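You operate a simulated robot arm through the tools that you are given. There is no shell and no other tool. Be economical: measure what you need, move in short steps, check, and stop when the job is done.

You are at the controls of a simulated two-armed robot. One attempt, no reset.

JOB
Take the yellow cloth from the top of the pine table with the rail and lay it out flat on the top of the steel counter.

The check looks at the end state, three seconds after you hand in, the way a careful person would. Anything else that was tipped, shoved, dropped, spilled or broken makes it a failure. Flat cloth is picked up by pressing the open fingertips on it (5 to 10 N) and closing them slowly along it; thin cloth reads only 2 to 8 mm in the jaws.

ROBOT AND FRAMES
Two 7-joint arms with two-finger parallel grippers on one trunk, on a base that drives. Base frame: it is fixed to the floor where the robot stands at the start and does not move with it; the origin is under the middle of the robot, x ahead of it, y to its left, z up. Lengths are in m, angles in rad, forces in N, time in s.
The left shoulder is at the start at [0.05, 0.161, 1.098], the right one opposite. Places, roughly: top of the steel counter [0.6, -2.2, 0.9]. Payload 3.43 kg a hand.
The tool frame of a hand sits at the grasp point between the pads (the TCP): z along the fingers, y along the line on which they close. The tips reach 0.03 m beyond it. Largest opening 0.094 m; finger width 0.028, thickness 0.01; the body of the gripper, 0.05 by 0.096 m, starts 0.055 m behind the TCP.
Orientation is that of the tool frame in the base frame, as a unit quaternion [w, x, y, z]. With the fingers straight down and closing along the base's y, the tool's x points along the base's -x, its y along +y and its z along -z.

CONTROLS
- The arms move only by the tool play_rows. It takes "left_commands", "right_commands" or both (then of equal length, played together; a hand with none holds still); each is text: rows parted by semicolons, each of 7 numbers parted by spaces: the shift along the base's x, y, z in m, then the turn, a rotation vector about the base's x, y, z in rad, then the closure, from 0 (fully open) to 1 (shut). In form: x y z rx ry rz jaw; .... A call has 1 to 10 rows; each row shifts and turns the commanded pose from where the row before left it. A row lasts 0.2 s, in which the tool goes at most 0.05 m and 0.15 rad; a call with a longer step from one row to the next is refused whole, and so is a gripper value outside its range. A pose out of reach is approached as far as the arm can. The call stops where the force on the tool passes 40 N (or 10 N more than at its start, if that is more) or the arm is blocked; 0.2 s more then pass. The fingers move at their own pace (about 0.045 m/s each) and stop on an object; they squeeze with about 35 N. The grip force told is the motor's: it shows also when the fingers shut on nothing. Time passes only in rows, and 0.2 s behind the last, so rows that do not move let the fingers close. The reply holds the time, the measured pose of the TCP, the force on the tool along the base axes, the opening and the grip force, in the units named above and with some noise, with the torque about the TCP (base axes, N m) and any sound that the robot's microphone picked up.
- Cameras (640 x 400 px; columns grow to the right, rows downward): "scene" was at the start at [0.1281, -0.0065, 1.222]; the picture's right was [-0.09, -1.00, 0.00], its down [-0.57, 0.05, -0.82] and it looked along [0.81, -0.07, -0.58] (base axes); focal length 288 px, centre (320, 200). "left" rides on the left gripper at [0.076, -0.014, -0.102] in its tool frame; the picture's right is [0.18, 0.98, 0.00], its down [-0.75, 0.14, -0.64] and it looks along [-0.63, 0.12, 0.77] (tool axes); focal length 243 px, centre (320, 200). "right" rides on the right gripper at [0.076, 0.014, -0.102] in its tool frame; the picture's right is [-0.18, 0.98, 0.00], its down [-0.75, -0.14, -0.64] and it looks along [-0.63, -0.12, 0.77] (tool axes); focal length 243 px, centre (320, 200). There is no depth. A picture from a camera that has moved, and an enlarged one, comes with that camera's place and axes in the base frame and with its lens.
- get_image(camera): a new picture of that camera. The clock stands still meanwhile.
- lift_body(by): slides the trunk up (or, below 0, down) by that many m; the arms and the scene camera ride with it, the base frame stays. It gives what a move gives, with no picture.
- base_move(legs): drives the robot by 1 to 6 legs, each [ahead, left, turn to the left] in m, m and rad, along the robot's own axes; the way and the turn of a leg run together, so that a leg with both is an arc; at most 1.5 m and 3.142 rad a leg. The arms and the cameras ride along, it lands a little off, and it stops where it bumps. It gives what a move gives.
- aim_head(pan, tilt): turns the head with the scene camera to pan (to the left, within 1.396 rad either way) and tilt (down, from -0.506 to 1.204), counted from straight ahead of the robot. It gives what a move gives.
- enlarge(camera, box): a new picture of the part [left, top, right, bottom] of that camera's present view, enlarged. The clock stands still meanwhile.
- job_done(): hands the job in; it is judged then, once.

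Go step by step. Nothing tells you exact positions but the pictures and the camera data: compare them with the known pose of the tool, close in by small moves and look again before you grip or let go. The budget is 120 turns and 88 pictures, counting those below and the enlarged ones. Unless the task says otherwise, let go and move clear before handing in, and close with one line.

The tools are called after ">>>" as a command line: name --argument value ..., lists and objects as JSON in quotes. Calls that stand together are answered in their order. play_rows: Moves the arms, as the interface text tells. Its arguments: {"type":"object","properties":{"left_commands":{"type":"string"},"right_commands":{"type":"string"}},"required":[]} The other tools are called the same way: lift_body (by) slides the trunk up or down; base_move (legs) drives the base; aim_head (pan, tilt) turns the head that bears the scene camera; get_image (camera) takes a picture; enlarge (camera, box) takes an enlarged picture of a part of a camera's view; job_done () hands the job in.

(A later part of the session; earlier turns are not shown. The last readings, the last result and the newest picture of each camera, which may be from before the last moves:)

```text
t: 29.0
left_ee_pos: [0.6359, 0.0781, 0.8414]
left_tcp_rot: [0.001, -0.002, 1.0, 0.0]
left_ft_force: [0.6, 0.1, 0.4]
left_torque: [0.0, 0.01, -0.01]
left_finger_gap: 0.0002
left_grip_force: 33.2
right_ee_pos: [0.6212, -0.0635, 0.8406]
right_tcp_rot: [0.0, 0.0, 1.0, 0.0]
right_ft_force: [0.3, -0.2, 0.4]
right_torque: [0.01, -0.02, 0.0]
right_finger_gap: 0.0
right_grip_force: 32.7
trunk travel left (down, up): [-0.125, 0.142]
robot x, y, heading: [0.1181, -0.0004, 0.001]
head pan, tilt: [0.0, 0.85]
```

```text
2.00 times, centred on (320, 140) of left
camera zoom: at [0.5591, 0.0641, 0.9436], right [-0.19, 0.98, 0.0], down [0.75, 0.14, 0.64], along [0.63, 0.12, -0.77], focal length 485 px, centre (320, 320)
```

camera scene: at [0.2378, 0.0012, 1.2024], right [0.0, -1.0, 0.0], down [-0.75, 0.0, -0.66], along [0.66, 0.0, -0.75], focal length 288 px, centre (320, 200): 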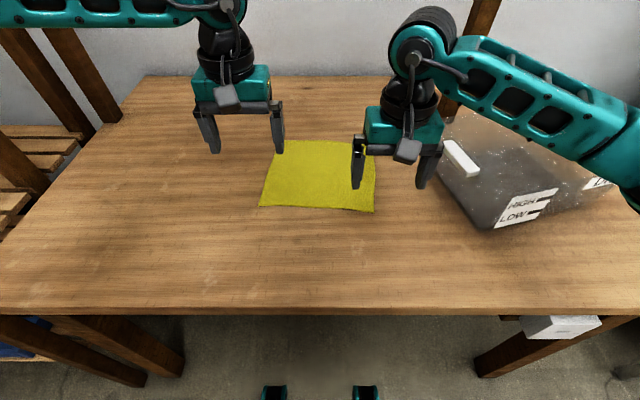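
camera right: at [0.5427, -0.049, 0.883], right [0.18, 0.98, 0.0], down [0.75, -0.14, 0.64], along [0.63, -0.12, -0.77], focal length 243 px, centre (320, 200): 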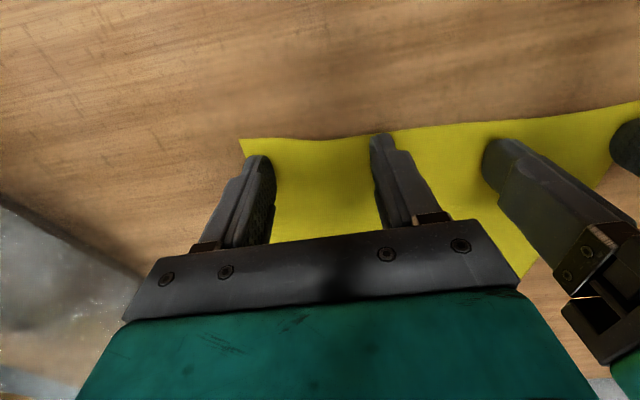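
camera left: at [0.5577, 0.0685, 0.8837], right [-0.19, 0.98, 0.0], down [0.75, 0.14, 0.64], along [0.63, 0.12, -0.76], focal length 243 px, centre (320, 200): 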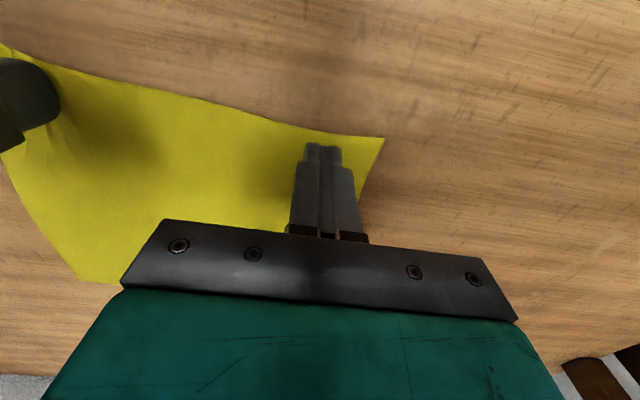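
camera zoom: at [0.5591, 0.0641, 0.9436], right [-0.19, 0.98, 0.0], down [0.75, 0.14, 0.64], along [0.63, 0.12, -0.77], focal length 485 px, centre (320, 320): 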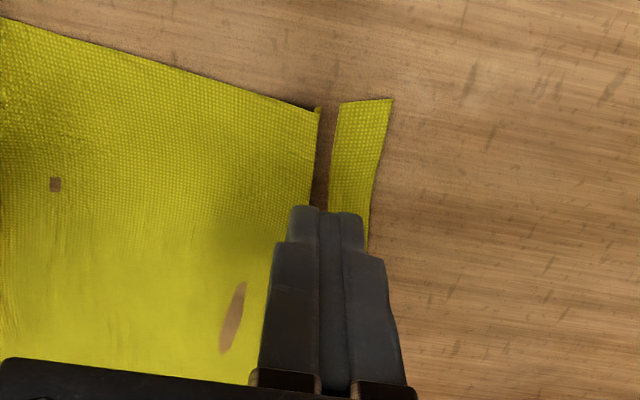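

Not held: the slack (about 45 mm along the near edge) ended up as small pleats under the tips rather than between the pads. I'll open, move up, and look at the state of the cloth.

>>> play_rows --left_commands "0 0.02 0.03 0 0 0 0.4; 0 0.03 0.03 0 0 0 0.4; -0.04 0 0.02 0 0 0 0.4; 0 0 0 0 0 0 0.4" --right_commands "0 -0.02 0.03 0 0 0 0.4; 0 -0.03 0.03 0 0 0 0.4; -0.04 0 0.02 0 0 0 0.4; 0 0 0 0 0 0 0.4"

>>> enlarge --camera "scene" --box '[240, 120, 400, 220]'

>>> get_image --camera "right"

```text
t: 30.0
left_ee_pos: [0.5941, 0.127, 0.9207]
left_tcp_rot: [0.0, 0.0, 1.0, 0.001]
left_ft_force: [-0.8, 0.4, -0.5]
left_torque: [0.0, 0.0, -0.03]
left_finger_gap: 0.0566
left_grip_force: 0.1
right_ee_pos: [0.5774, -0.1111, 0.92]
right_tcp_rot: [-0.001, 0.0, 1.0, 0.0]
right_ft_force: [-0.4, -0.1, -0.7]
right_torque: [0.0, 0.02, -0.01]
right_finger_gap: 0.0565
right_grip_force: 0.2
trunk travel left (down, up): [-0.125, 0.142]
robot x, y, heading: [0.1214, -0.0022, 0.001]
head pan, tilt: [0.0, 0.85]
```

```text
4.00 times, centred on (320, 170) of scene
camera zoom: at [0.2379, 0.0012, 1.2024], right [0.0, -1.0, 0.0], down [-0.75, 0.0, -0.66], along [0.66, 0.0, -0.75], focal length 1153 px, centre (320, 320)
```

zoom: 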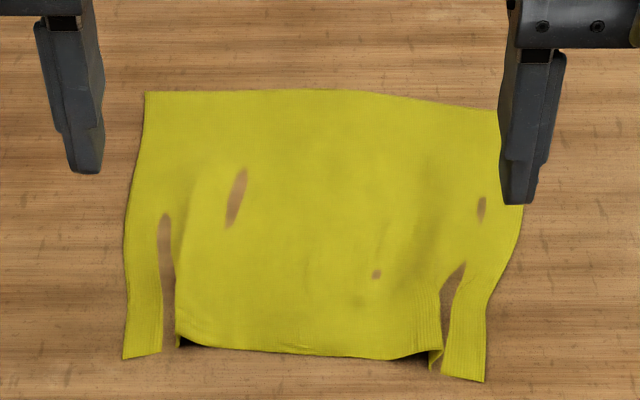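

```text
54 pictures are left
camera right: at [0.5022, -0.0977, 1.0218], right [0.18, 0.98, 0.0], down [0.75, -0.14, 0.64], along [0.63, -0.12, -0.77], focal length 243 px, centre (320, 200)
```

right: 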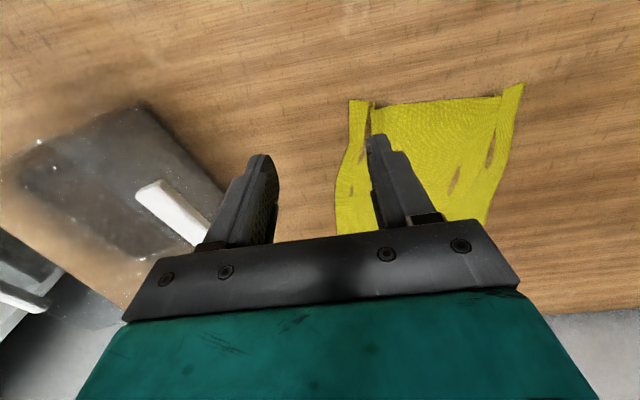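

The cloth now has a raised ridge at each side (y≈−0.057 and 0.073), with a sunken valley beside it. Those ridges make good pinch points, so I'll straddle them and press more lightly.

>>> play_rows --left_commands "0.02 -0.021 -0.03 0 0 0 0.47; 0.021 -0.021 -0.03 0 0 0 0.47; 0 -0.021 -0.03 0 0 0 0.47; 0 0 -0.03 0 0 0 0.47; 0 0 -0.012 0 0 0 0.47; 0 0 0 0 0 0 0.47" --right_commands "0.024 0.021 -0.03 0 0 0 0.47; 0.024 0.021 -0.03 0 0 0 0.47; 0 0.021 -0.03 0 0 0 0.47; 0 0 -0.03 0 0 0 0.47; 0 0 -0.012 0 0 0 0.47; 0 0 0 0 0 0 0.47"

>>> enlarge --camera "right" --box '[160, 80, 480, 280]'

>>> enlarge --camera "scene" --box '[240, 130, 400, 230]'

```text
t: 31.4
left_ee_pos: [0.636, 0.0661, 0.7898]
left_tcp_rot: [0.0, 0.0, 1.0, 0.0]
left_ft_force: [0.9, -0.1, 0.6]
left_torque: [0.0, -0.04, 0.02]
left_finger_gap: 0.0497
left_grip_force: 0.0
right_ee_pos: [0.6265, -0.0473, 0.7892]
right_tcp_rot: [0.0, -0.001, 1.0, 0.0]
right_ft_force: [0.1, 0.2, 1.1]
right_torque: [0.0, 0.01, 0.0]
right_finger_gap: 0.0498
right_grip_force: 0.1
trunk travel left (down, up): [-0.125, 0.142]
robot x, y, heading: [0.1218, -0.0012, 0.007]
head pan, tilt: [0.0, 0.85]
```

```text
2.00 times, centred on (320, 180) of right
camera zoom: at [0.5504, -0.0355, 0.8906], right [0.18, 0.98, 0.0], down [0.75, -0.14, 0.64], along [0.63, -0.12, -0.77], focal length 485 px, centre (320, 240)
```

zoom: 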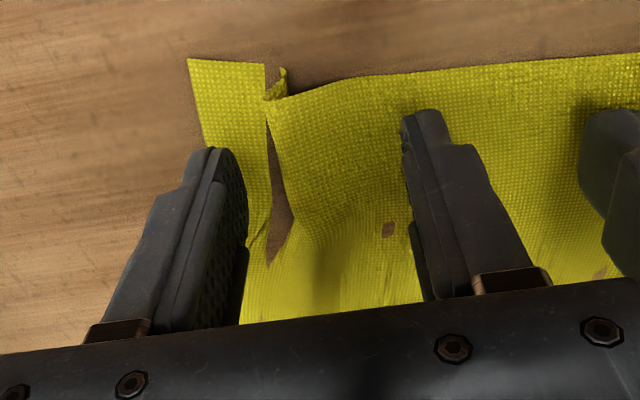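

```text
4.00 times, centred on (320, 180) of scene
camera zoom: at [0.2379, 0.0012, 1.2024], right [0.0, -1.0, 0.0], down [-0.75, 0.0, -0.66], along [0.66, 0.0, -0.75], focal length 1153 px, centre (320, 280)
```

zoom: 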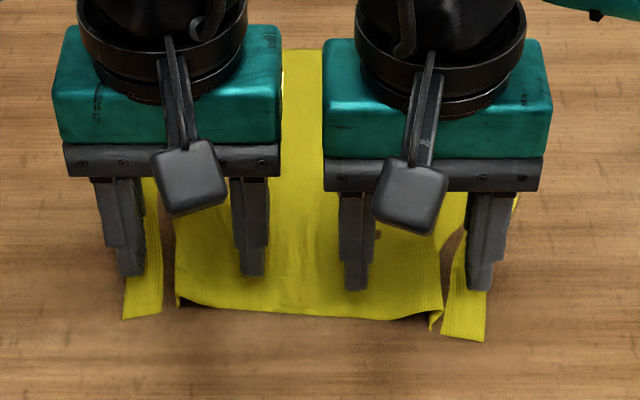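

The ridges are between the fingers. Lowering to light contact.

>>> play_rows --left_commands "0 0 -0.005 0 0 0 0.47; 0 0 -0.003 0 0 0 0.47; 0 0 -0.001 0 0 0 0.47; 0 0 0 0 0 0 0.47" --right_commands "0 0 -0.005 0 0 0 0.47; 0 0 -0.003 0 0 0 0.47; 0 0 -0.001 0 0 0 0.47; 0 0 0 0 0 0 0.47"

```text
t: 32.4
left_ee_pos: [0.636, 0.066, 0.7812]
left_tcp_rot: [0.002, -0.001, 1.0, 0.001]
left_ft_force: [0.7, 2.5, 7.1]
left_torque: [0.07, 0.03, -0.01]
left_finger_gap: 0.0498
left_grip_force: 0.0
right_ee_pos: [0.627, -0.0494, 0.7816]
right_tcp_rot: [0.002, 0.0, 1.0, 0.0]
right_ft_force: [1.2, -0.2, 8.9]
right_torque: [-0.05, 0.02, 0.02]
right_finger_gap: 0.0497
right_grip_force: 0.1
trunk travel left (down, up): [-0.125, 0.142]
robot x, y, heading: [0.1236, 0.0007, -0.001]
head pan, tilt: [0.0, 0.85]
```

>>> play_rows --left_commands "0 0 0.0003 0 0 0 0.5; 0 0 0 0 0 0 0.53; 0 0 0 0 0 0 0.56; 0 0 0 0 0 0 0.59; 0 0 0 0 0 0 0.62; 0 0 0 0 0 0 0.65; 0 0 0 0 0 0 0.68; 0 0 0 0 0 0 0.71; 0 0 0 0 0 0 0.74; 0 0 0 0 0 0 0.77" --right_commands "0 0 0.0008 0 0 0 0.5; 0 0 0 0 0 0 0.53; 0 0 0 0 0 0 0.56; 0 0 0 0 0 0 0.59; 0 0 0 0 0 0 0.62; 0 0 0 0 0 0 0.65; 0 0 0 0 0 0 0.68; 0 0 0 0 0 0 0.71; 0 0 0 0 0 0 0.74; 0 0 0 0 0 0 0.77"

>>> enlarge --camera "right" --box '[160, 80, 480, 280]'

>>> enlarge --camera "left" --box '[160, 80, 480, 280]'

```text
t: 34.6
left_ee_pos: [0.6366, 0.0667, 0.7811]
left_tcp_rot: [0.001, -0.001, 1.0, 0.001]
left_ft_force: [-0.2, 0.2, 14.7]
left_torque: [0.0, 0.11, 0.01]
left_finger_gap: 0.0222
left_grip_force: 0.1
right_ee_pos: [0.6263, -0.0495, 0.7828]
right_tcp_rot: [0.001, 0.0, 1.0, -0.001]
right_ft_force: [0.7, -0.3, -0.1]
right_torque: [0.0, 0.02, 0.04]
right_finger_gap: 0.0216
right_grip_force: 0.0
trunk travel left (down, up): [-0.125, 0.142]
robot x, y, heading: [0.1218, 0.0004, -0.001]
head pan, tilt: [0.0, 0.85]
```

```text
2.00 times, centred on (320, 180) of right
camera zoom: at [0.5503, -0.0363, 0.8835], right [0.18, 0.98, 0.0], down [0.75, -0.14, 0.64], along [0.63, -0.12, -0.77], focal length 485 px, centre (320, 240)
```

zoom: 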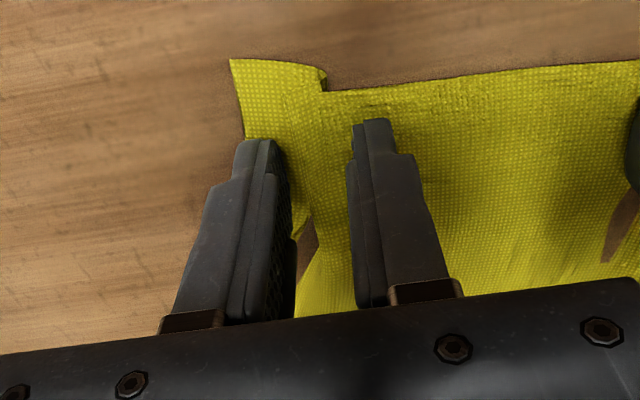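

```text
2.00 times, centred on (320, 180) of left
camera zoom: at [0.559, 0.0516, 0.8838], right [-0.19, 0.98, 0.0], down [0.75, 0.14, 0.64], along [0.63, 0.12, -0.77], focal length 485 px, centre (320, 240)
```

zoom: 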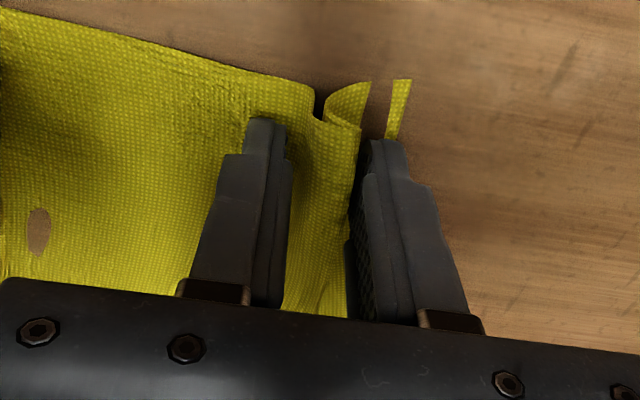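

The left fold is building well; the right lost contact. I'll restore light pressure on the right, ease the left and keep closing the left first.

>>> play_rows --left_commands "0 0 0.0004 0 0 0 0.8; 0 0 0 0 0 0 0.83; 0 0 0 0 0 0 0.86; 0 0 0 0 0 0 0.89; 0 0 0 0 0 0 0.92; 0 0 0 0 0 0 0.95; 0 0 0 0 0 0 1; 0 0 0 0 0 0 1; 0 0 0 0 0 0 1"

>>> enlarge --camera "left" --box '[160, 80, 480, 280]'

```text
t: 36.6
left_ee_pos: [0.6358, 0.0655, 0.7816]
left_tcp_rot: [0.001, -0.002, 1.0, 0.0]
left_ft_force: [-0.3, -0.5, 12.1]
left_torque: [-0.04, 0.07, 0.0]
left_finger_gap: 0.0021
left_grip_force: 34.9
right_ee_pos: [0.6268, -0.0478, 0.7821]
right_tcp_rot: [0.0, -0.001, 1.0, 0.0]
right_ft_force: [0.1, 0.8, 2.9]
right_torque: [0.08, 0.02, 0.02]
right_finger_gap: 0.0225
right_grip_force: 0.9
trunk travel left (down, up): [-0.125, 0.142]
robot x, y, heading: [0.1219, -0.0013, 0.0]
head pan, tilt: [0.0, 0.85]
```

```text
2.00 times, centred on (320, 180) of left
camera zoom: at [0.5596, 0.0517, 0.8838], right [-0.19, 0.98, 0.0], down [0.75, 0.14, 0.64], along [0.63, 0.12, -0.77], focal length 485 px, centre (320, 240)
```

zoom: 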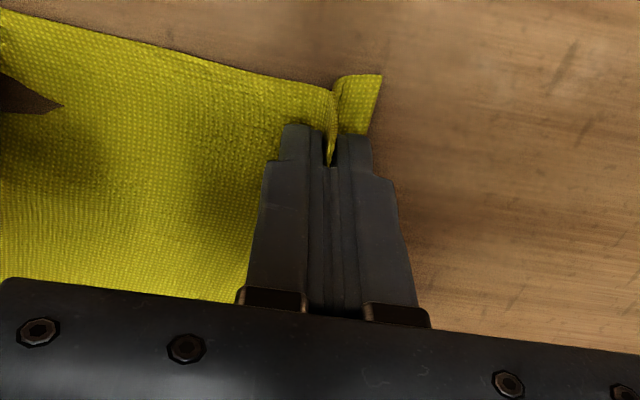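

Left is gripping: gap 2.1 mm with the fold visible between the pads. Now I'll redo the right with more pressure, reopening first.

>>> play_rows --right_commands "0 0 0.008 0 0 0 0.77; 0 -0.006 0 0 0 0 0.44; 0 0 0 0 0 0 0.44; 0 0 0 0 0 0 0.44" --left_commands "0 0 0.001 0 0 0 1; 0 0 0 0 0 0 1; 0 0 0 0 0 0 1; 0 0 0 0 0 0 1"

>>> enlarge --camera "right" --box '[160, 80, 480, 280]'

>>> enlarge --camera "scene" --box '[240, 130, 400, 230]'

```text
t: 37.6
left_ee_pos: [0.6364, 0.0645, 0.7814]
left_tcp_rot: [0.0, -0.001, 1.0, 0.0]
left_ft_force: [-0.8, 0.5, 4.2]
left_torque: [0.0, 0.01, -0.03]
left_finger_gap: 0.0023
left_grip_force: 34.6
right_ee_pos: [0.6263, -0.0551, 0.7888]
right_tcp_rot: [0.0, -0.001, 1.0, 0.0]
right_ft_force: [-0.1, 0.4, -0.2]
right_torque: [-0.01, -0.02, -0.01]
right_finger_gap: 0.0528
right_grip_force: 0.1
trunk travel left (down, up): [-0.125, 0.142]
robot x, y, heading: [0.1203, 0.0028, -0.0]
head pan, tilt: [0.0, 0.85]
```

```text
2.00 times, centred on (320, 180) of right
camera zoom: at [0.5503, -0.0425, 0.8908], right [0.18, 0.98, 0.0], down [0.75, -0.14, 0.64], along [0.63, -0.12, -0.77], focal length 485 px, centre (320, 240)
```

zoom: 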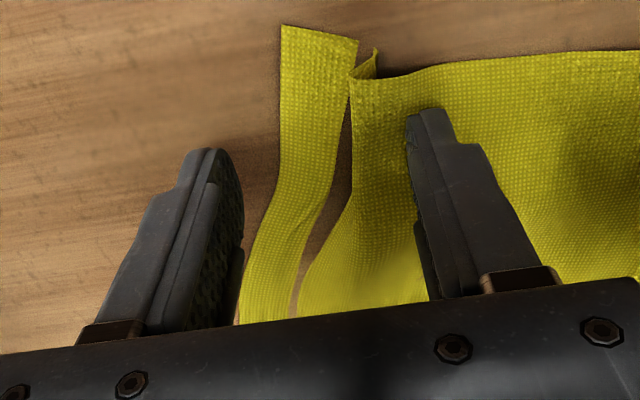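

```text
4.00 times, centred on (320, 180) of scene
camera zoom: at [0.2375, 0.0011, 1.2024], right [0.0, -1.0, 0.0], down [-0.75, 0.0, -0.66], along [0.66, 0.0, -0.75], focal length 1153 px, centre (320, 280)
```

zoom: 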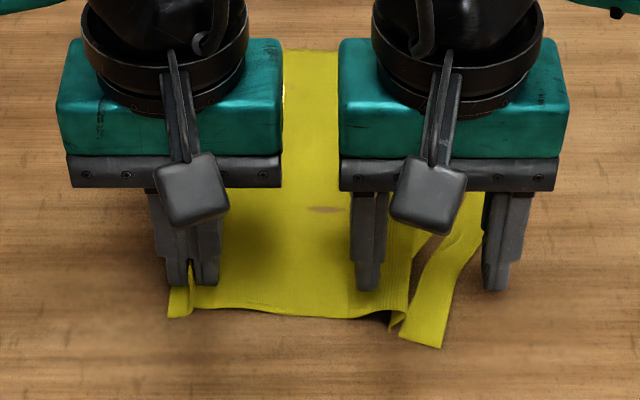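

The ridge on the right is now near y≈−0.04. I'll nudge the left hand 6 mm outward for clearance and straddle the ridge with a narrower opening.

>>> play_rows --left_commands "0 0.006 0 0 0 0 1; 0 0 0 0 0 0 1; 0 0 0 0 0 0 1; 0 0 0 0 0 0 1; 0 0 0 0 0 0 1" --right_commands "0 0 0 0 0 0 0.66; 0 0.009 0 0 0 0 0.66; 0 0.008 -0.004 0 0 0 0.66; 0 0 -0.003 0 0 0 0.66; 0 0 0 0 0 0 0.66"

>>> enlarge --camera "right" --box '[160, 80, 480, 280]'

```text
t: 38.8
left_ee_pos: [0.6369, 0.071, 0.7819]
left_tcp_rot: [0.0, -0.001, 1.0, 0.001]
left_ft_force: [-0.4, -0.5, 2.3]
left_torque: [-0.04, -0.01, 0.01]
left_finger_gap: 0.0022
left_grip_force: 35.3
right_ee_pos: [0.6269, -0.0391, 0.7826]
right_tcp_rot: [0.0, -0.001, 1.0, 0.0]
right_ft_force: [0.4, 0.0, 1.0]
right_torque: [-0.01, -0.01, 0.0]
right_finger_gap: 0.032
right_grip_force: 0.2
trunk travel left (down, up): [-0.125, 0.142]
robot x, y, heading: [0.1208, 0.0004, 0.002]
head pan, tilt: [0.0, 0.85]
```

```text
2.00 times, centred on (320, 180) of right
camera zoom: at [0.5511, -0.0253, 0.8834], right [0.18, 0.98, 0.0], down [0.75, -0.14, 0.64], along [0.63, -0.12, -0.77], focal length 485 px, centre (320, 240)
```

zoom: 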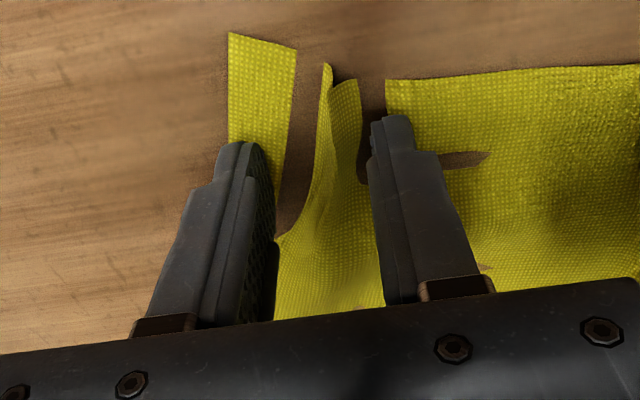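

Good: the ridge stands upright between the fingers. Pressing about 2 mm more and closing slowly.

>>> play_rows --right_commands "0 0 -0.0015 0 0 0 0.66; 0 0 0 0 0 0 0.68; 0 0 0 0 0 0 0.71; 0 0 0 0 0 0 0.74; 0 0 0 0 0 0 0.77; 0 0 0 0 0 0 0.8; 0 0 0 0 0 0 0.83"

>>> enlarge --camera "right" --box '[160, 80, 480, 280]'

```text
t: 40.4
left_ee_pos: [0.6363, 0.0722, 0.7824]
left_tcp_rot: [0.001, -0.001, 1.0, 0.001]
left_ft_force: [-0.5, -1.3, -0.7]
left_torque: [-0.03, 0.03, -0.01]
left_finger_gap: 0.0022
left_grip_force: 35.2
right_ee_pos: [0.6271, -0.0377, 0.7808]
right_tcp_rot: [0.002, 0.0, 1.0, 0.0]
right_ft_force: [1.5, 1.3, 16.7]
right_torque: [-0.05, 0.04, 0.02]
right_finger_gap: 0.0158
right_grip_force: 0.1
trunk travel left (down, up): [-0.125, 0.142]
robot x, y, heading: [0.1193, 0.0038, 0.004]
head pan, tilt: [0.0, 0.85]
```

```text
2.00 times, centred on (320, 180) of right
camera zoom: at [0.551, -0.0248, 0.883], right [0.18, 0.98, 0.0], down [0.75, -0.14, 0.64], along [0.63, -0.12, -0.77], focal length 485 px, centre (320, 240)
```

zoom: 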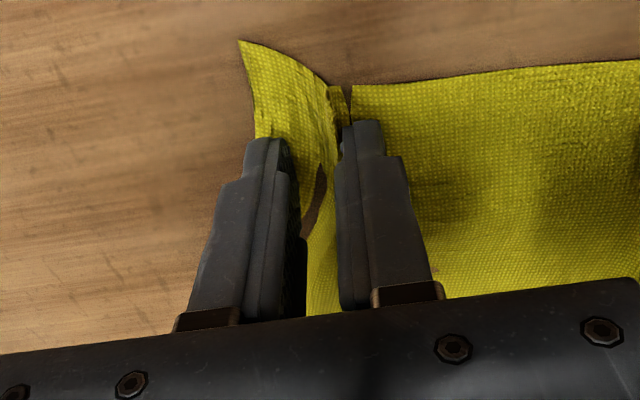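

>>> play_rows --right_commands "0 0 0 0 0 0 0.86; 0 0 0 0 0 0 0.89; 0 0 0 0 0 0 0.92; 0 0 0 0 0 0 0.95; 0 0 0 0 0 0 1; 0 0 0 0 0 0 1; 0 0 0 0 0 0 1"

>>> enlarge --camera "right" --box '[160, 80, 480, 280]'

```text
t: 42.0
left_ee_pos: [0.6355, 0.0699, 0.7823]
left_tcp_rot: [0.001, 0.0, 1.0, 0.0]
left_ft_force: [-1.2, -13.4, 0.5]
left_torque: [-0.44, -0.01, 0.07]
left_finger_gap: 0.0023
left_grip_force: 35.8
right_ee_pos: [0.6271, -0.0367, 0.7806]
right_tcp_rot: [0.001, 0.0, 1.0, 0.002]
right_ft_force: [0.1, 12.8, 16.1]
right_torque: [0.31, 0.04, -0.01]
right_finger_gap: 0.0022
right_grip_force: 34.8
trunk travel left (down, up): [-0.125, 0.142]
robot x, y, heading: [0.1184, -0.0019, 0.006]
head pan, tilt: [0.0, 0.85]
```

```text
2.00 times, centred on (320, 180) of right
camera zoom: at [0.5505, -0.0241, 0.883], right [0.18, 0.98, 0.0], down [0.75, -0.14, 0.64], along [0.63, -0.11, -0.77], focal length 485 px, centre (320, 240)
```

zoom: 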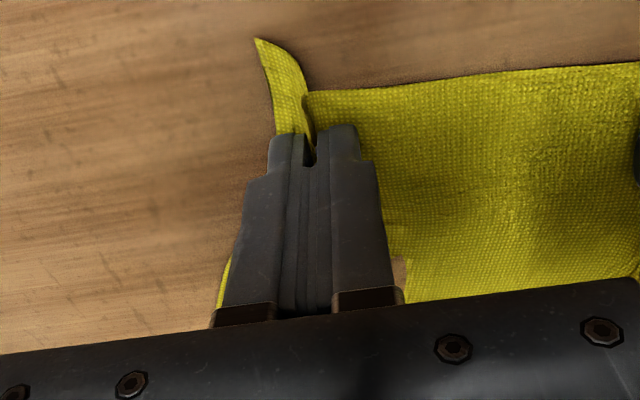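

Both hands hold the cloth (2.2 mm each), with some tension between them. I'll relax 3 mm and lift together.

>>> play_rows --left_commands "0 -0.0015 0.003 0 0 0 1; 0 0 0.02 0 0 0 1; 0 0 0.03 0 0 0 1; 0 0 0.03 0 0 0 1; 0 0 0 0 0 0 1" --right_commands "0 0.0015 0.003 0 0 0 1; 0 0 0.02 0 0 0 1; 0 0 0.03 0 0 0 1; 0 0 0.03 0 0 0 1; 0 0 0 0 0 0 1"

>>> get_image --camera "scene"

```text
t: 43.2
left_ee_pos: [0.6382, 0.0678, 0.8646]
left_tcp_rot: [0.0, -0.001, 1.0, 0.0]
left_ft_force: [-1.4, -11.1, -0.2]
left_torque: [-0.32, 0.04, 0.04]
left_finger_gap: 0.0021
left_grip_force: 35.6
right_ee_pos: [0.6277, -0.0365, 0.8615]
right_tcp_rot: [-0.001, -0.001, 1.0, 0.0]
right_ft_force: [1.2, 10.7, -0.3]
right_torque: [0.35, 0.0, -0.01]
right_finger_gap: 0.0018
right_grip_force: 34.6
trunk travel left (down, up): [-0.125, 0.142]
robot x, y, heading: [0.1232, -0.0037, 0.003]
head pan, tilt: [0.0, 0.85]
```

```text
43 pictures are left
camera scene: at [0.2379, 0.0012, 1.2024], right [0.0, -1.0, 0.0], down [-0.75, 0.0, -0.66], along [0.66, 0.0, -0.75], focal length 288 px, centre (320, 200)
```

scene: 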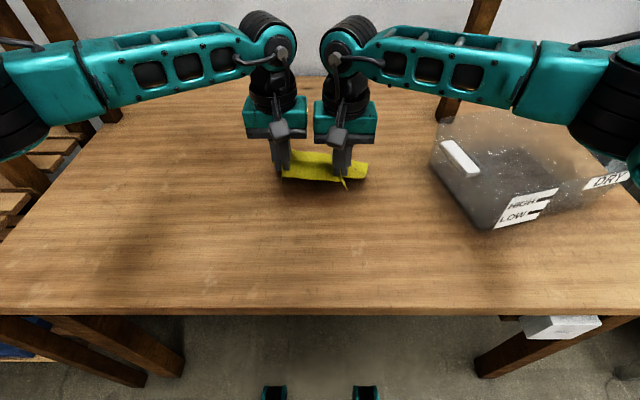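

It's lifting. I'll relax a little more and raise further to see the cloth hanging.

>>> play_rows --left_commands "0 -0.0015 0.03 0 0 0 1; 0 0 0.04 0 0 0 1; 0 0 0.04 0 0 0 1; 0 0 0.03 0 0 0 1; 0 0 0 0 0 0 1" --right_commands "0 0.0015 0.03 0 0 0 1; 0 0 0.04 0 0 0 1; 0 0 0.04 0 0 0 1; 0 0 0.03 0 0 0 1; 0 0 0 0 0 0 1"

>>> get_image --camera "scene"

>>> get_image --camera "left"

```text
t: 44.4
left_ee_pos: [0.637, 0.0683, 1.0036]
left_tcp_rot: [0.0, -0.002, 1.0, 0.0]
left_ft_force: [-1.1, -0.6, 0.3]
left_torque: [0.01, -0.02, 0.03]
left_finger_gap: 0.0021
left_grip_force: 35.2
right_ee_pos: [0.6293, -0.0345, 1.0041]
right_tcp_rot: [0.0, 0.0, 1.0, -0.001]
right_ft_force: [-0.6, 1.0, -0.3]
right_torque: [0.04, 0.0, -0.01]
right_finger_gap: 0.0022
right_grip_force: 34.7
trunk travel left (down, up): [-0.125, 0.142]
robot x, y, heading: [0.118, -0.0012, 0.0]
head pan, tilt: [0.0, 0.85]
```

```text
42 pictures are left
camera scene: at [0.2379, 0.0012, 1.2024], right [0.0, -1.0, 0.0], down [-0.75, 0.0, -0.66], along [0.66, 0.0, -0.75], focal length 288 px, centre (320, 200)
```

scene: 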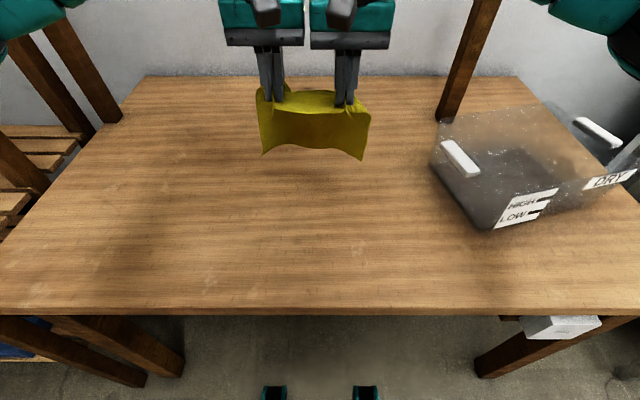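

```text
41 pictures are left
camera left: at [0.5617, 0.054, 1.1064], right [-0.19, 0.98, 0.0], down [0.75, 0.14, 0.64], along [0.63, 0.12, -0.77], focal length 243 px, centre (320, 200)
```

left: 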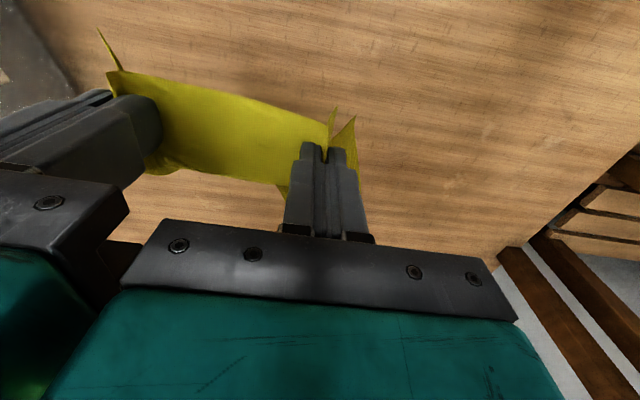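

>>> enlarge --camera "scene" --box '[220, 50, 420, 175]'

>>> get_image --camera "right"

```text
3.20 times, centred on (320, 112) of scene
camera zoom: at [0.2379, 0.0012, 1.2024], right [0.0, -1.0, 0.0], down [-0.75, 0.0, -0.66], along [0.66, 0.0, -0.75], focal length 922 px, centre (320, 480)
```

zoom: 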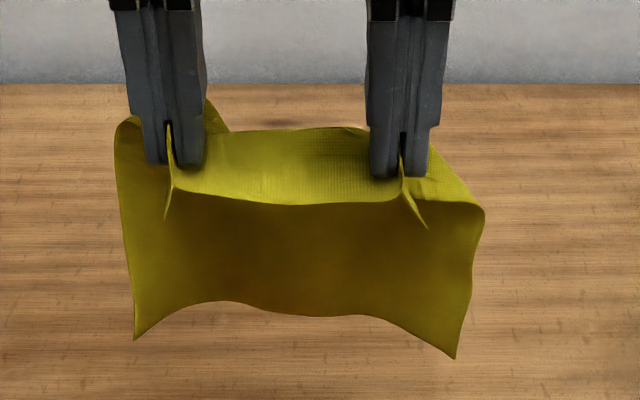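

```text
39 pictures are left
camera right: at [0.5531, -0.0223, 1.1053], right [0.18, 0.98, 0.0], down [0.75, -0.14, 0.64], along [0.63, -0.12, -0.77], focal length 243 px, centre (320, 200)
```

right: 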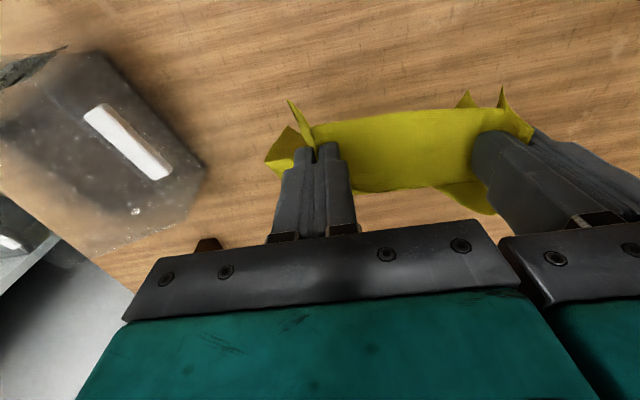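

The cloth hangs well: the near edge is held in both hands and the rest drapes down. I'll back away from the table, then raise the trunk and drive right towards the counter.

>>> lift_body --by 0.13

>>> base_move --legs '[[-0.55, 0, 0]]'

>>> aim_head --pan -1.2 --tilt 0.4

>>> get_image --camera "scene"

```text
t: 46.0
left_ee_pos: [0.6385, 0.0674, 1.1335]
left_tcp_rot: [0.0, -0.001, 1.0, 0.0]
left_ft_force: [0.1, -0.3, 0.4]
left_torque: [-0.04, 0.02, -0.03]
left_finger_gap: 0.0023
left_grip_force: 35.3
right_ee_pos: [0.6293, -0.0338, 1.1329]
right_tcp_rot: [0.0, -0.001, 1.0, 0.0]
right_ft_force: [0.2, -0.3, 0.9]
right_torque: [-0.02, 0.02, 0.0]
right_finger_gap: 0.0023
right_grip_force: 35.3
trunk travel left (down, up): [-0.255, 0.012]
robot x, y, heading: [0.1195, -0.0031, 0.003]
head pan, tilt: [0.0, 0.85]
```

```text
t: 49.2
left_ee_pos: [0.08, 0.0656, 1.1334]
left_tcp_rot: [0.0, 0.002, 1.0, 0.0]
left_ft_force: [-0.7, -0.6, 0.0]
left_torque: [0.02, -0.02, -0.04]
left_finger_gap: 0.002
left_grip_force: 34.9
right_ee_pos: [0.0709, -0.037, 1.1322]
right_tcp_rot: [0.0, 0.002, 1.0, 0.0]
right_ft_force: [-0.7, 0.3, -0.4]
right_torque: [0.01, -0.04, -0.03]
right_finger_gap: 0.0022
right_grip_force: 34.7
trunk travel left (down, up): [-0.255, 0.012]
robot x, y, heading: [-0.4445, 0.0004, -0.005]
head pan, tilt: [0.0, 0.85]
```

```text
t: 50.6
left_ee_pos: [0.0802, 0.0651, 1.1335]
left_tcp_rot: [0.0, 0.002, 1.0, -0.002]
left_ft_force: [-0.1, -0.6, -1.2]
left_torque: [0.03, 0.01, 0.0]
left_finger_gap: 0.0021
left_grip_force: 34.7
right_ee_pos: [0.0697, -0.0368, 1.1333]
right_tcp_rot: [0.0, 0.003, 1.0, 0.0]
right_ft_force: [-0.5, -0.1, 0.2]
right_torque: [0.02, 0.01, -0.03]
right_finger_gap: 0.002
right_grip_force: 34.9
trunk travel left (down, up): [-0.255, 0.012]
robot x, y, heading: [-0.4384, 0.0001, -0.006]
head pan, tilt: [-1.201, 0.4]
```

```text
38 pictures are left
camera scene: at [-0.3653, -0.0845, 1.3715], right [-0.93, -0.36, 0.0], down [-0.14, 0.36, -0.92], along [0.33, -0.86, -0.39], focal length 288 px, centre (320, 200)
```

scene: 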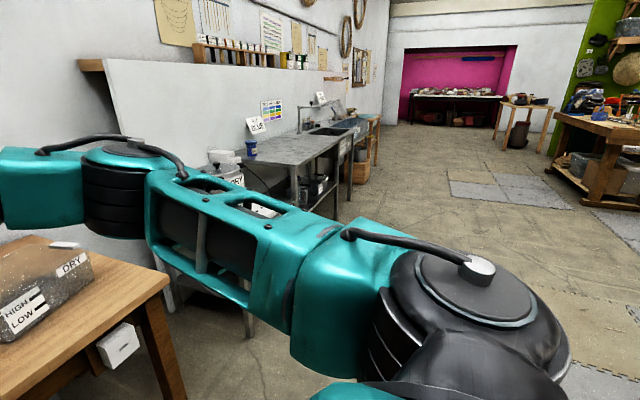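

The floor to the right is clear. Driving sideways to y≈−1.95.

>>> base_move --legs '[[0, -1.0, 0], [0, -0.95, 0.005]]'

>>> aim_head --pan 0.0 --tilt 0.6

>>> get_image --camera "scene"

```text
t: 60.5
left_ee_pos: [0.0533, -1.9222, 1.1332]
left_tcp_rot: [0.0, 0.009, 1.0, 0.001]
left_ft_force: [0.3, 0.5, -0.1]
left_torque: [-0.01, 0.03, 0.02]
left_finger_gap: 0.002
left_grip_force: 35.6
right_ee_pos: [0.0417, -2.0239, 1.1342]
right_tcp_rot: [0.001, 0.01, 1.0, 0.001]
right_ft_force: [0.2, 0.2, -0.6]
right_torque: [0.02, 0.0, -0.03]
right_finger_gap: 0.0021
right_grip_force: 35.3
trunk travel left (down, up): [-0.255, 0.012]
robot x, y, heading: [-0.4635, -1.9832, -0.017]
head pan, tilt: [-1.201, 0.4]
```

```text
t: 61.9
left_ee_pos: [0.0543, -1.9233, 1.1339]
left_tcp_rot: [0.0, 0.009, 1.0, 0.0]
left_ft_force: [0.5, 0.1, -0.9]
left_torque: [-0.01, 0.02, -0.04]
left_finger_gap: 0.002
left_grip_force: 34.4
right_ee_pos: [0.0416, -2.0247, 1.1332]
right_tcp_rot: [0.0, 0.01, 1.0, 0.0]
right_ft_force: [-0.7, 0.6, 0.4]
right_torque: [-0.01, 0.0, 0.01]
right_finger_gap: 0.0023
right_grip_force: 34.9
trunk travel left (down, up): [-0.255, 0.012]
robot x, y, heading: [-0.4641, -1.9785, -0.016]
head pan, tilt: [0.0, 0.6]
```

```text
37 pictures are left
camera scene: at [-0.3376, -1.9805, 1.3533], right [-0.02, -1.0, 0.0], down [-0.56, 0.01, -0.83], along [0.82, -0.02, -0.56], focal length 288 px, centre (320, 200)
```

scene: 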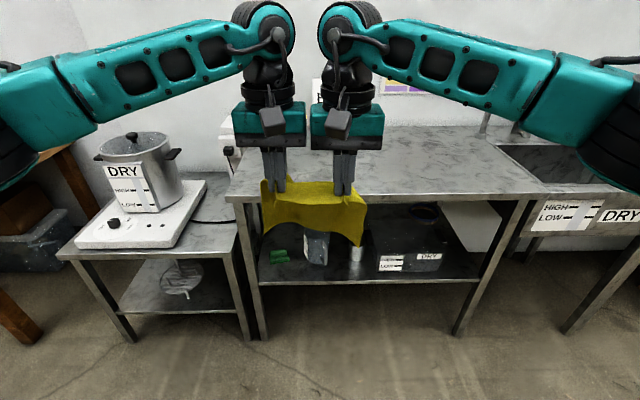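

The counter top actually lies at z≈0.84, with its front edge at x≈0.41 and clear space from y −1.71 to −2.78, so −2.2 is its middle. I'll shift 0.22 m further right, then go forward.

>>> base_move --legs '[[0, -0.22, 0.016], [0.4, 0, 0]]'

>>> aim_head --pan 0.0 --tilt 1.15

>>> get_image --camera "scene"

```text
t: 65.6
left_ee_pos: [0.4478, -2.1338, 1.1336]
left_tcp_rot: [0.0, 0.001, 1.0, 0.0]
left_ft_force: [0.2, 0.7, -0.3]
left_torque: [0.01, 0.0, -0.02]
left_finger_gap: 0.0019
left_grip_force: 35.1
right_ee_pos: [0.4385, -2.2361, 1.1328]
right_tcp_rot: [0.0, 0.003, 1.0, 0.0]
right_ft_force: [-0.5, -0.1, -0.7]
right_torque: [0.0, 0.01, 0.03]
right_finger_gap: 0.0023
right_grip_force: 34.8
trunk travel left (down, up): [-0.255, 0.012]
robot x, y, heading: [-0.0684, -2.1962, -0.004]
head pan, tilt: [0.0, 0.6]
```

```text
t: 66.6
left_ee_pos: [0.4471, -2.1345, 1.133]
left_tcp_rot: [0.0, 0.002, 1.0, 0.0]
left_ft_force: [0.1, 0.1, 0.6]
left_torque: [0.0, 0.04, -0.01]
left_finger_gap: 0.0022
left_grip_force: 35.0
right_ee_pos: [0.4385, -2.2367, 1.1337]
right_tcp_rot: [0.0, 0.002, 1.0, 0.0]
right_ft_force: [-0.6, -0.1, -0.6]
right_torque: [-0.01, 0.01, -0.01]
right_finger_gap: 0.0021
right_grip_force: 35.3
trunk travel left (down, up): [-0.255, 0.012]
robot x, y, heading: [-0.0721, -2.1968, -0.007]
head pan, tilt: [0.0, 1.15]
```

```text
36 pictures are left
camera scene: at [0.0284, -2.1976, 1.3116], right [-0.01, -1.0, 0.0], down [-0.91, 0.0, -0.41], along [0.41, 0.0, -0.91], focal length 288 px, centre (320, 200)
```

scene: 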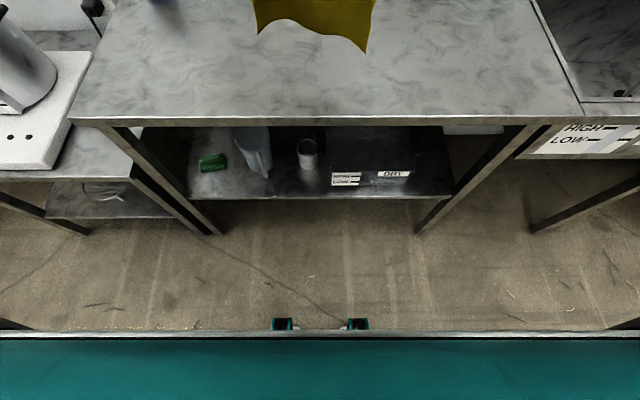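

There's room to go closer (counter edge x≈0.42). I'll move 0.17 m forward and lower to just above touching.

>>> base_move --legs '[[0.17, 0, 0.005]]'

>>> aim_head --pan 0.0 --tilt 0.8

>>> play_rows --left_commands "0 0 -0.03 0 0 0 1; 0 0 -0.03 0 0 0 1; 0 0 -0.03 0 0 0 1; 0 0 0 0 0 0 1; 0 0 0 0 0 0 1" --right_commands "0 0 -0.03 0 0 0 1; 0 0 -0.03 0 0 0 1; 0 0 -0.03 0 0 0 1; 0 0 0 0 0 0 1; 0 0 0 0 0 0 1"

>>> get_image --camera "scene"

```text
t: 68.1
left_ee_pos: [0.6165, -2.1294, 1.1319]
left_tcp_rot: [0.0, -0.003, 1.0, -0.001]
left_ft_force: [0.1, -0.9, -0.1]
left_torque: [-0.01, 0.02, -0.01]
left_finger_gap: 0.0025
left_grip_force: 35.0
right_ee_pos: [0.6066, -2.2322, 1.1326]
right_tcp_rot: [0.0, -0.003, 1.0, -0.001]
right_ft_force: [0.8, 0.6, -0.7]
right_torque: [-0.02, 0.02, -0.01]
right_finger_gap: 0.0022
right_grip_force: 34.8
trunk travel left (down, up): [-0.255, 0.012]
robot x, y, heading: [0.0957, -2.1995, 0.004]
head pan, tilt: [0.0, 1.15]
```

```text
t: 68.9
left_ee_pos: [0.6149, -2.1283, 1.1333]
left_tcp_rot: [0.0, -0.003, 1.0, 0.0]
left_ft_force: [-0.4, -0.4, -0.3]
left_torque: [0.0, 0.0, 0.01]
left_finger_gap: 0.0023
left_grip_force: 34.6
right_ee_pos: [0.6067, -2.2314, 1.1334]
right_tcp_rot: [0.0, -0.002, 1.0, 0.0]
right_ft_force: [0.4, 0.4, -0.1]
right_torque: [0.0, -0.03, -0.01]
right_finger_gap: 0.0023
right_grip_force: 34.9
trunk travel left (down, up): [-0.255, 0.012]
robot x, y, heading: [0.0978, -2.1967, 0.004]
head pan, tilt: [0.0, 0.799]
```

```text
t: 70.1
left_ee_pos: [0.6178, -2.1301, 1.0443]
left_tcp_rot: [0.0, -0.003, 1.0, 0.0]
left_ft_force: [-0.8, -0.3, 0.3]
left_torque: [0.0, 0.02, -0.02]
left_finger_gap: 0.0021
left_grip_force: 34.8
right_ee_pos: [0.6086, -2.2324, 1.0452]
right_tcp_rot: [-0.001, -0.003, 1.0, 0.0]
right_ft_force: [-0.1, -0.4, -0.7]
right_torque: [-0.04, -0.02, -0.05]
right_finger_gap: 0.0021
right_grip_force: 34.9
trunk travel left (down, up): [-0.255, 0.012]
robot x, y, heading: [0.0984, -2.202, 0.003]
head pan, tilt: [0.0, 0.799]
```

```text
35 pictures are left
camera scene: at [0.2184, -2.1966, 1.3364], right [0.0, -1.0, 0.0], down [-0.72, 0.0, -0.7], along [0.7, 0.0, -0.72], focal length 288 px, centre (320, 200)
```

scene: 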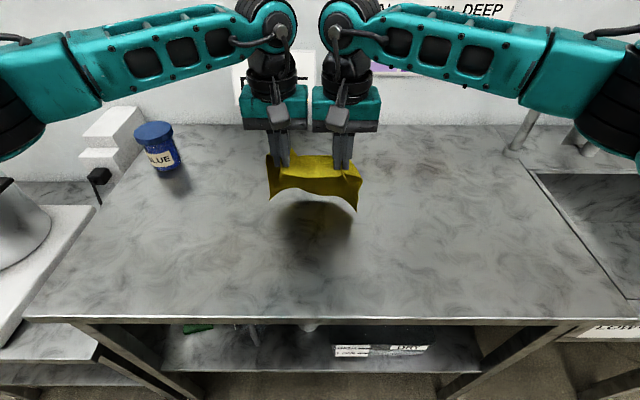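

>>> play_rows --left_commands "0 0 -0.03 0 0 0 1; 0 0 -0.025 0 0 0 1; 0 0 0 0 0 0 1; 0 0 0 0 0 0 1" --right_commands "0 0 -0.03 0 0 0 1; 0 0 -0.025 0 0 0 1; 0 0 0 0 0 0 1; 0 0 0 0 0 0 1"

>>> enlarge --camera "scene" --box '[220, 120, 420, 245]'

```text
t: 71.1
left_ee_pos: [0.6173, -2.1292, 0.9887]
left_tcp_rot: [0.0, -0.003, 1.0, 0.0]
left_ft_force: [-0.2, -0.3, -0.5]
left_torque: [0.02, 0.01, -0.02]
left_finger_gap: 0.0022
left_grip_force: 35.4
right_ee_pos: [0.608, -2.233, 0.9904]
right_tcp_rot: [0.0, -0.002, 1.0, -0.001]
right_ft_force: [0.1, 0.0, 0.4]
right_torque: [-0.01, -0.01, -0.01]
right_finger_gap: 0.002
right_grip_force: 35.1
trunk travel left (down, up): [-0.255, 0.012]
robot x, y, heading: [0.0969, -2.1964, 0.007]
head pan, tilt: [0.0, 0.799]
```

```text
3.20 times, centred on (320, 182) of scene
camera zoom: at [0.2183, -2.1966, 1.3364], right [0.0, -1.0, 0.0], down [-0.72, 0.0, -0.7], along [0.7, 0.0, -0.72], focal length 922 px, centre (320, 256)
```

zoom: 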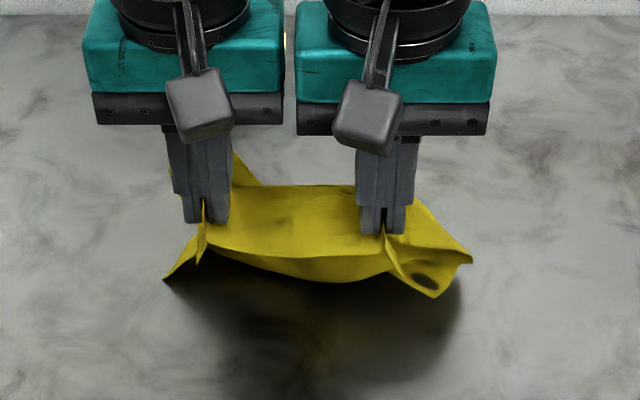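

The far edge is about touching, splayed away from me. Now retreating toward the robot while lowering.

>>> play_rows --left_commands "-0.025 0 -0.005 0 0 0 1; -0.02 0 -0.01 0 0 0 1; -0.015 0 -0.015 0 0 0 1; 0 0 0 0 0 0 1; 0 0 0 0 0 0 1" --right_commands "-0.025 0 -0.005 0 0 0 1; -0.02 0 -0.01 0 0 0 1; -0.015 0 -0.015 0 0 0 1; 0 0 0 0 0 0 1; 0 0 0 0 0 0 1"

>>> enlarge --camera "scene" --box '[220, 120, 420, 245]'

```text
t: 72.3
left_ee_pos: [0.5561, -2.1285, 0.9578]
left_tcp_rot: [0.001, -0.003, 1.0, -0.001]
left_ft_force: [0.5, 0.4, 0.1]
left_torque: [0.02, 0.01, 0.02]
left_finger_gap: 0.002
left_grip_force: 35.2
right_ee_pos: [0.5471, -2.2303, 0.9588]
right_tcp_rot: [0.001, -0.003, 1.0, -0.001]
right_ft_force: [0.1, -0.1, -0.8]
right_torque: [0.0, -0.01, 0.0]
right_finger_gap: 0.0022
right_grip_force: 35.5
trunk travel left (down, up): [-0.255, 0.012]
robot x, y, heading: [0.0978, -2.1998, 0.002]
head pan, tilt: [0.0, 0.799]
```

```text
3.20 times, centred on (320, 182) of scene
camera zoom: at [0.2183, -2.1966, 1.3364], right [0.0, -1.0, 0.0], down [-0.72, 0.0, -0.7], along [0.7, 0.0, -0.72], focal length 922 px, centre (320, 256)
```

zoom: 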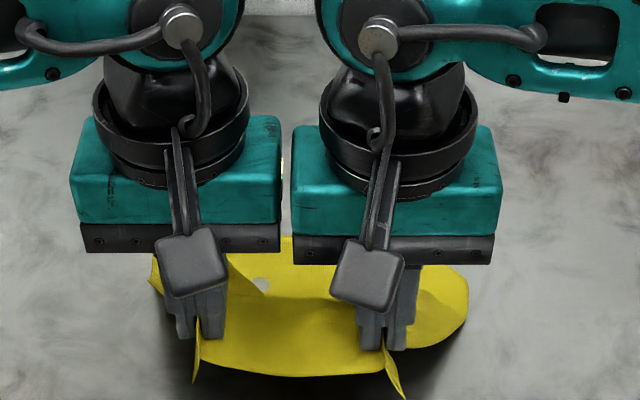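

>>> play_rows --left_commands "-0.015 0 -0.02 0 0 0 1; -0.012 0 -0.02 0 0 0 1; -0.008 0 -0.02 0 0 0 1; -0.005 0 -0.01 0 0 0 1; 0 0 0 0 0 0 1; 0 0 0 0 0 0 1" --right_commands "-0.015 0 -0.02 0 0 0 1; -0.012 0 -0.02 0 0 0 1; -0.008 0 -0.02 0 0 0 1; -0.005 0 -0.01 0 0 0 1; 0 0 0 0 0 0 1; 0 0 0 0 0 0 1"

>>> enlarge --camera "scene" --box '[200, 120, 440, 270]'

>>> get_image --camera "left"

>>> get_image --camera "right"

```text
t: 73.7
left_ee_pos: [0.5142, -2.1291, 0.8909]
left_tcp_rot: [0.003, -0.002, 1.0, -0.001]
left_ft_force: [2.3, -0.4, 11.3]
left_torque: [0.01, 0.0, -0.02]
left_finger_gap: 0.0023
left_grip_force: 35.0
right_ee_pos: [0.5085, -2.2297, 0.8912]
right_tcp_rot: [0.004, -0.002, 1.0, 0.001]
right_ft_force: [5.1, -1.4, 31.3]
right_torque: [-0.16, 0.11, 0.02]
right_finger_gap: 0.002
right_grip_force: 34.7
trunk travel left (down, up): [-0.255, 0.012]
robot x, y, heading: [0.098, -2.196, 0.006]
head pan, tilt: [0.0, 0.799]
```

```text
2.67 times, centred on (320, 195) of scene
camera zoom: at [0.216, -2.1967, 1.3372], right [0.0, -1.0, 0.0], down [-0.72, 0.0, -0.7], along [0.7, 0.0, -0.72], focal length 769 px, centre (320, 213)
```

zoom: 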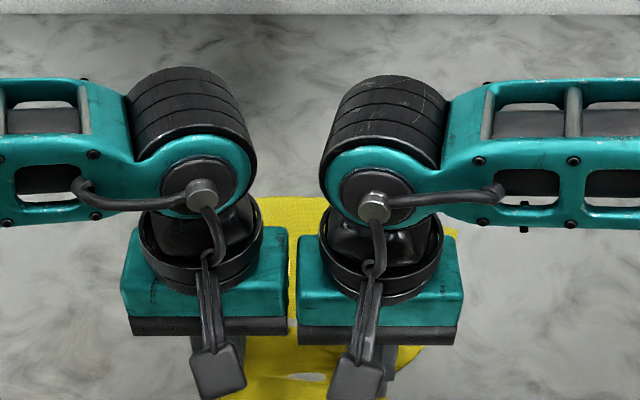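

```text
31 pictures are left
camera left: at [0.4375, -2.1431, 0.9936], right [-0.19, 0.98, 0.0], down [0.75, 0.15, 0.65], along [0.63, 0.12, -0.76], focal length 243 px, centre (320, 200)
```

left: 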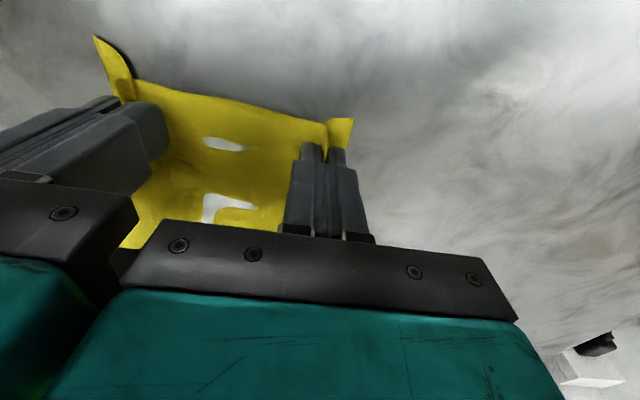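

```text
30 pictures are left
camera right: at [0.4314, -2.2177, 0.9926], right [0.18, 0.98, 0.01], down [0.75, -0.14, 0.65], along [0.64, -0.11, -0.76], focal length 243 px, centre (320, 200)
```

right: 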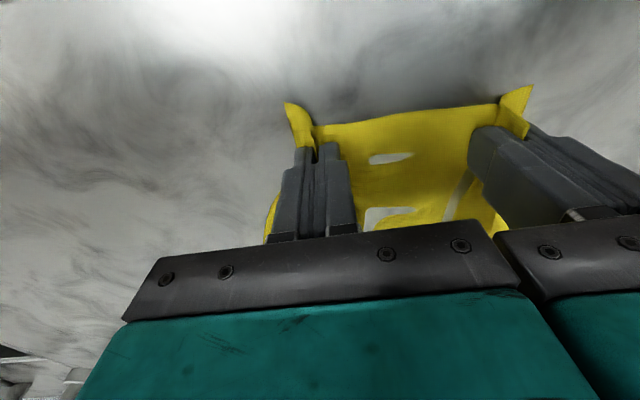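

Contact with the counter (surface z≈0.861). I'll ease up, pull back 1.5 cm to straighten the cloth, then open part way and lift.

>>> play_rows --left_commands "0 0 0.003 0 0 0 1; -0.005 0 0 0 0 0 1; -0.005 0 0 0 0 0 1; -0.005 0 0 0 0 0 1; 0 0 0 0 0 0 1" --right_commands "0 0 0.005 0 0 0 1; -0.005 0 0 0 0 0 1; -0.005 0 0 0 0 0 1; -0.005 0 0 0 0 0 1; 0 0 0 0 0 0 1"

>>> play_rows --left_commands "0 0 0 0 0 0 0.9; 0 0 0 0 0 0 0.8; 0 0 0 0 0 0 0.7; 0 0 0 0 0 0 0.7; 0 0 0.02 0 0 0 0.7; 0 0 0.04 0 0 0 0.7; 0 0 0.04 0 0 0 0.7; 0 0.04 0.04 0 0 0 0.7; 0 0.05 0 0 0 0 0.7; 0 0.04 0 0 0 0 0.7" --right_commands "0 0 0 0 0 0 0.9; 0 0 0 0 0 0 0.8; 0 0 0 0 0 0 0.7; 0 0 0 0 0 0 0.7; 0 0 0.02 0 0 0 0.7; 0 0 0.04 0 0 0 0.7; 0 0 0.04 0 0 0 0.7; 0 -0.04 0.04 0 0 0 0.7; 0 -0.05 0 0 0 0 0.7; 0 -0.04 0 0 0 0 0.7"

>>> enlarge --camera "scene" --box '[200, 140, 440, 290]'

```text
t: 74.9
left_ee_pos: [0.5007, -2.1286, 0.8923]
left_tcp_rot: [0.0, -0.004, 1.0, 0.0]
left_ft_force: [1.0, -0.6, 4.2]
left_torque: [-0.03, -0.02, -0.01]
left_finger_gap: 0.0021
left_grip_force: 34.9
right_ee_pos: [0.4922, -2.2301, 0.8936]
right_tcp_rot: [-0.001, -0.004, 1.0, 0.001]
right_ft_force: [0.2, -0.7, 0.6]
right_torque: [-0.01, 0.01, -0.01]
right_finger_gap: 0.0022
right_grip_force: 35.3
trunk travel left (down, up): [-0.255, 0.012]
robot x, y, heading: [0.0927, -2.1987, 0.005]
head pan, tilt: [0.0, 0.799]
```

```text
refused: row 8 steps farther than a row can; nothing moved
```

```text
2.67 times, centred on (320, 215) of scene
camera zoom: at [0.218, -2.1967, 1.3364], right [0.0, -1.0, 0.0], down [-0.72, 0.0, -0.7], along [0.7, 0.0, -0.72], focal length 769 px, centre (320, 160)
```

zoom: 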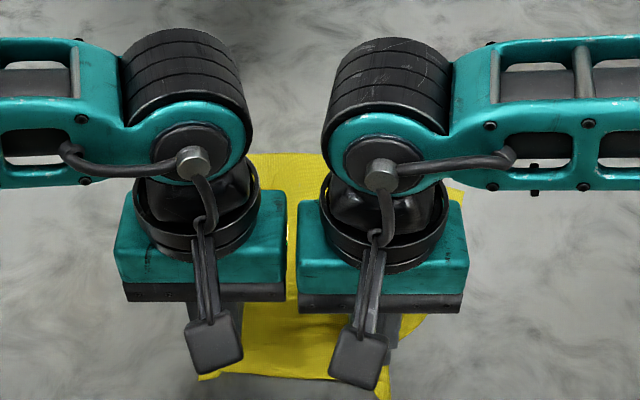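

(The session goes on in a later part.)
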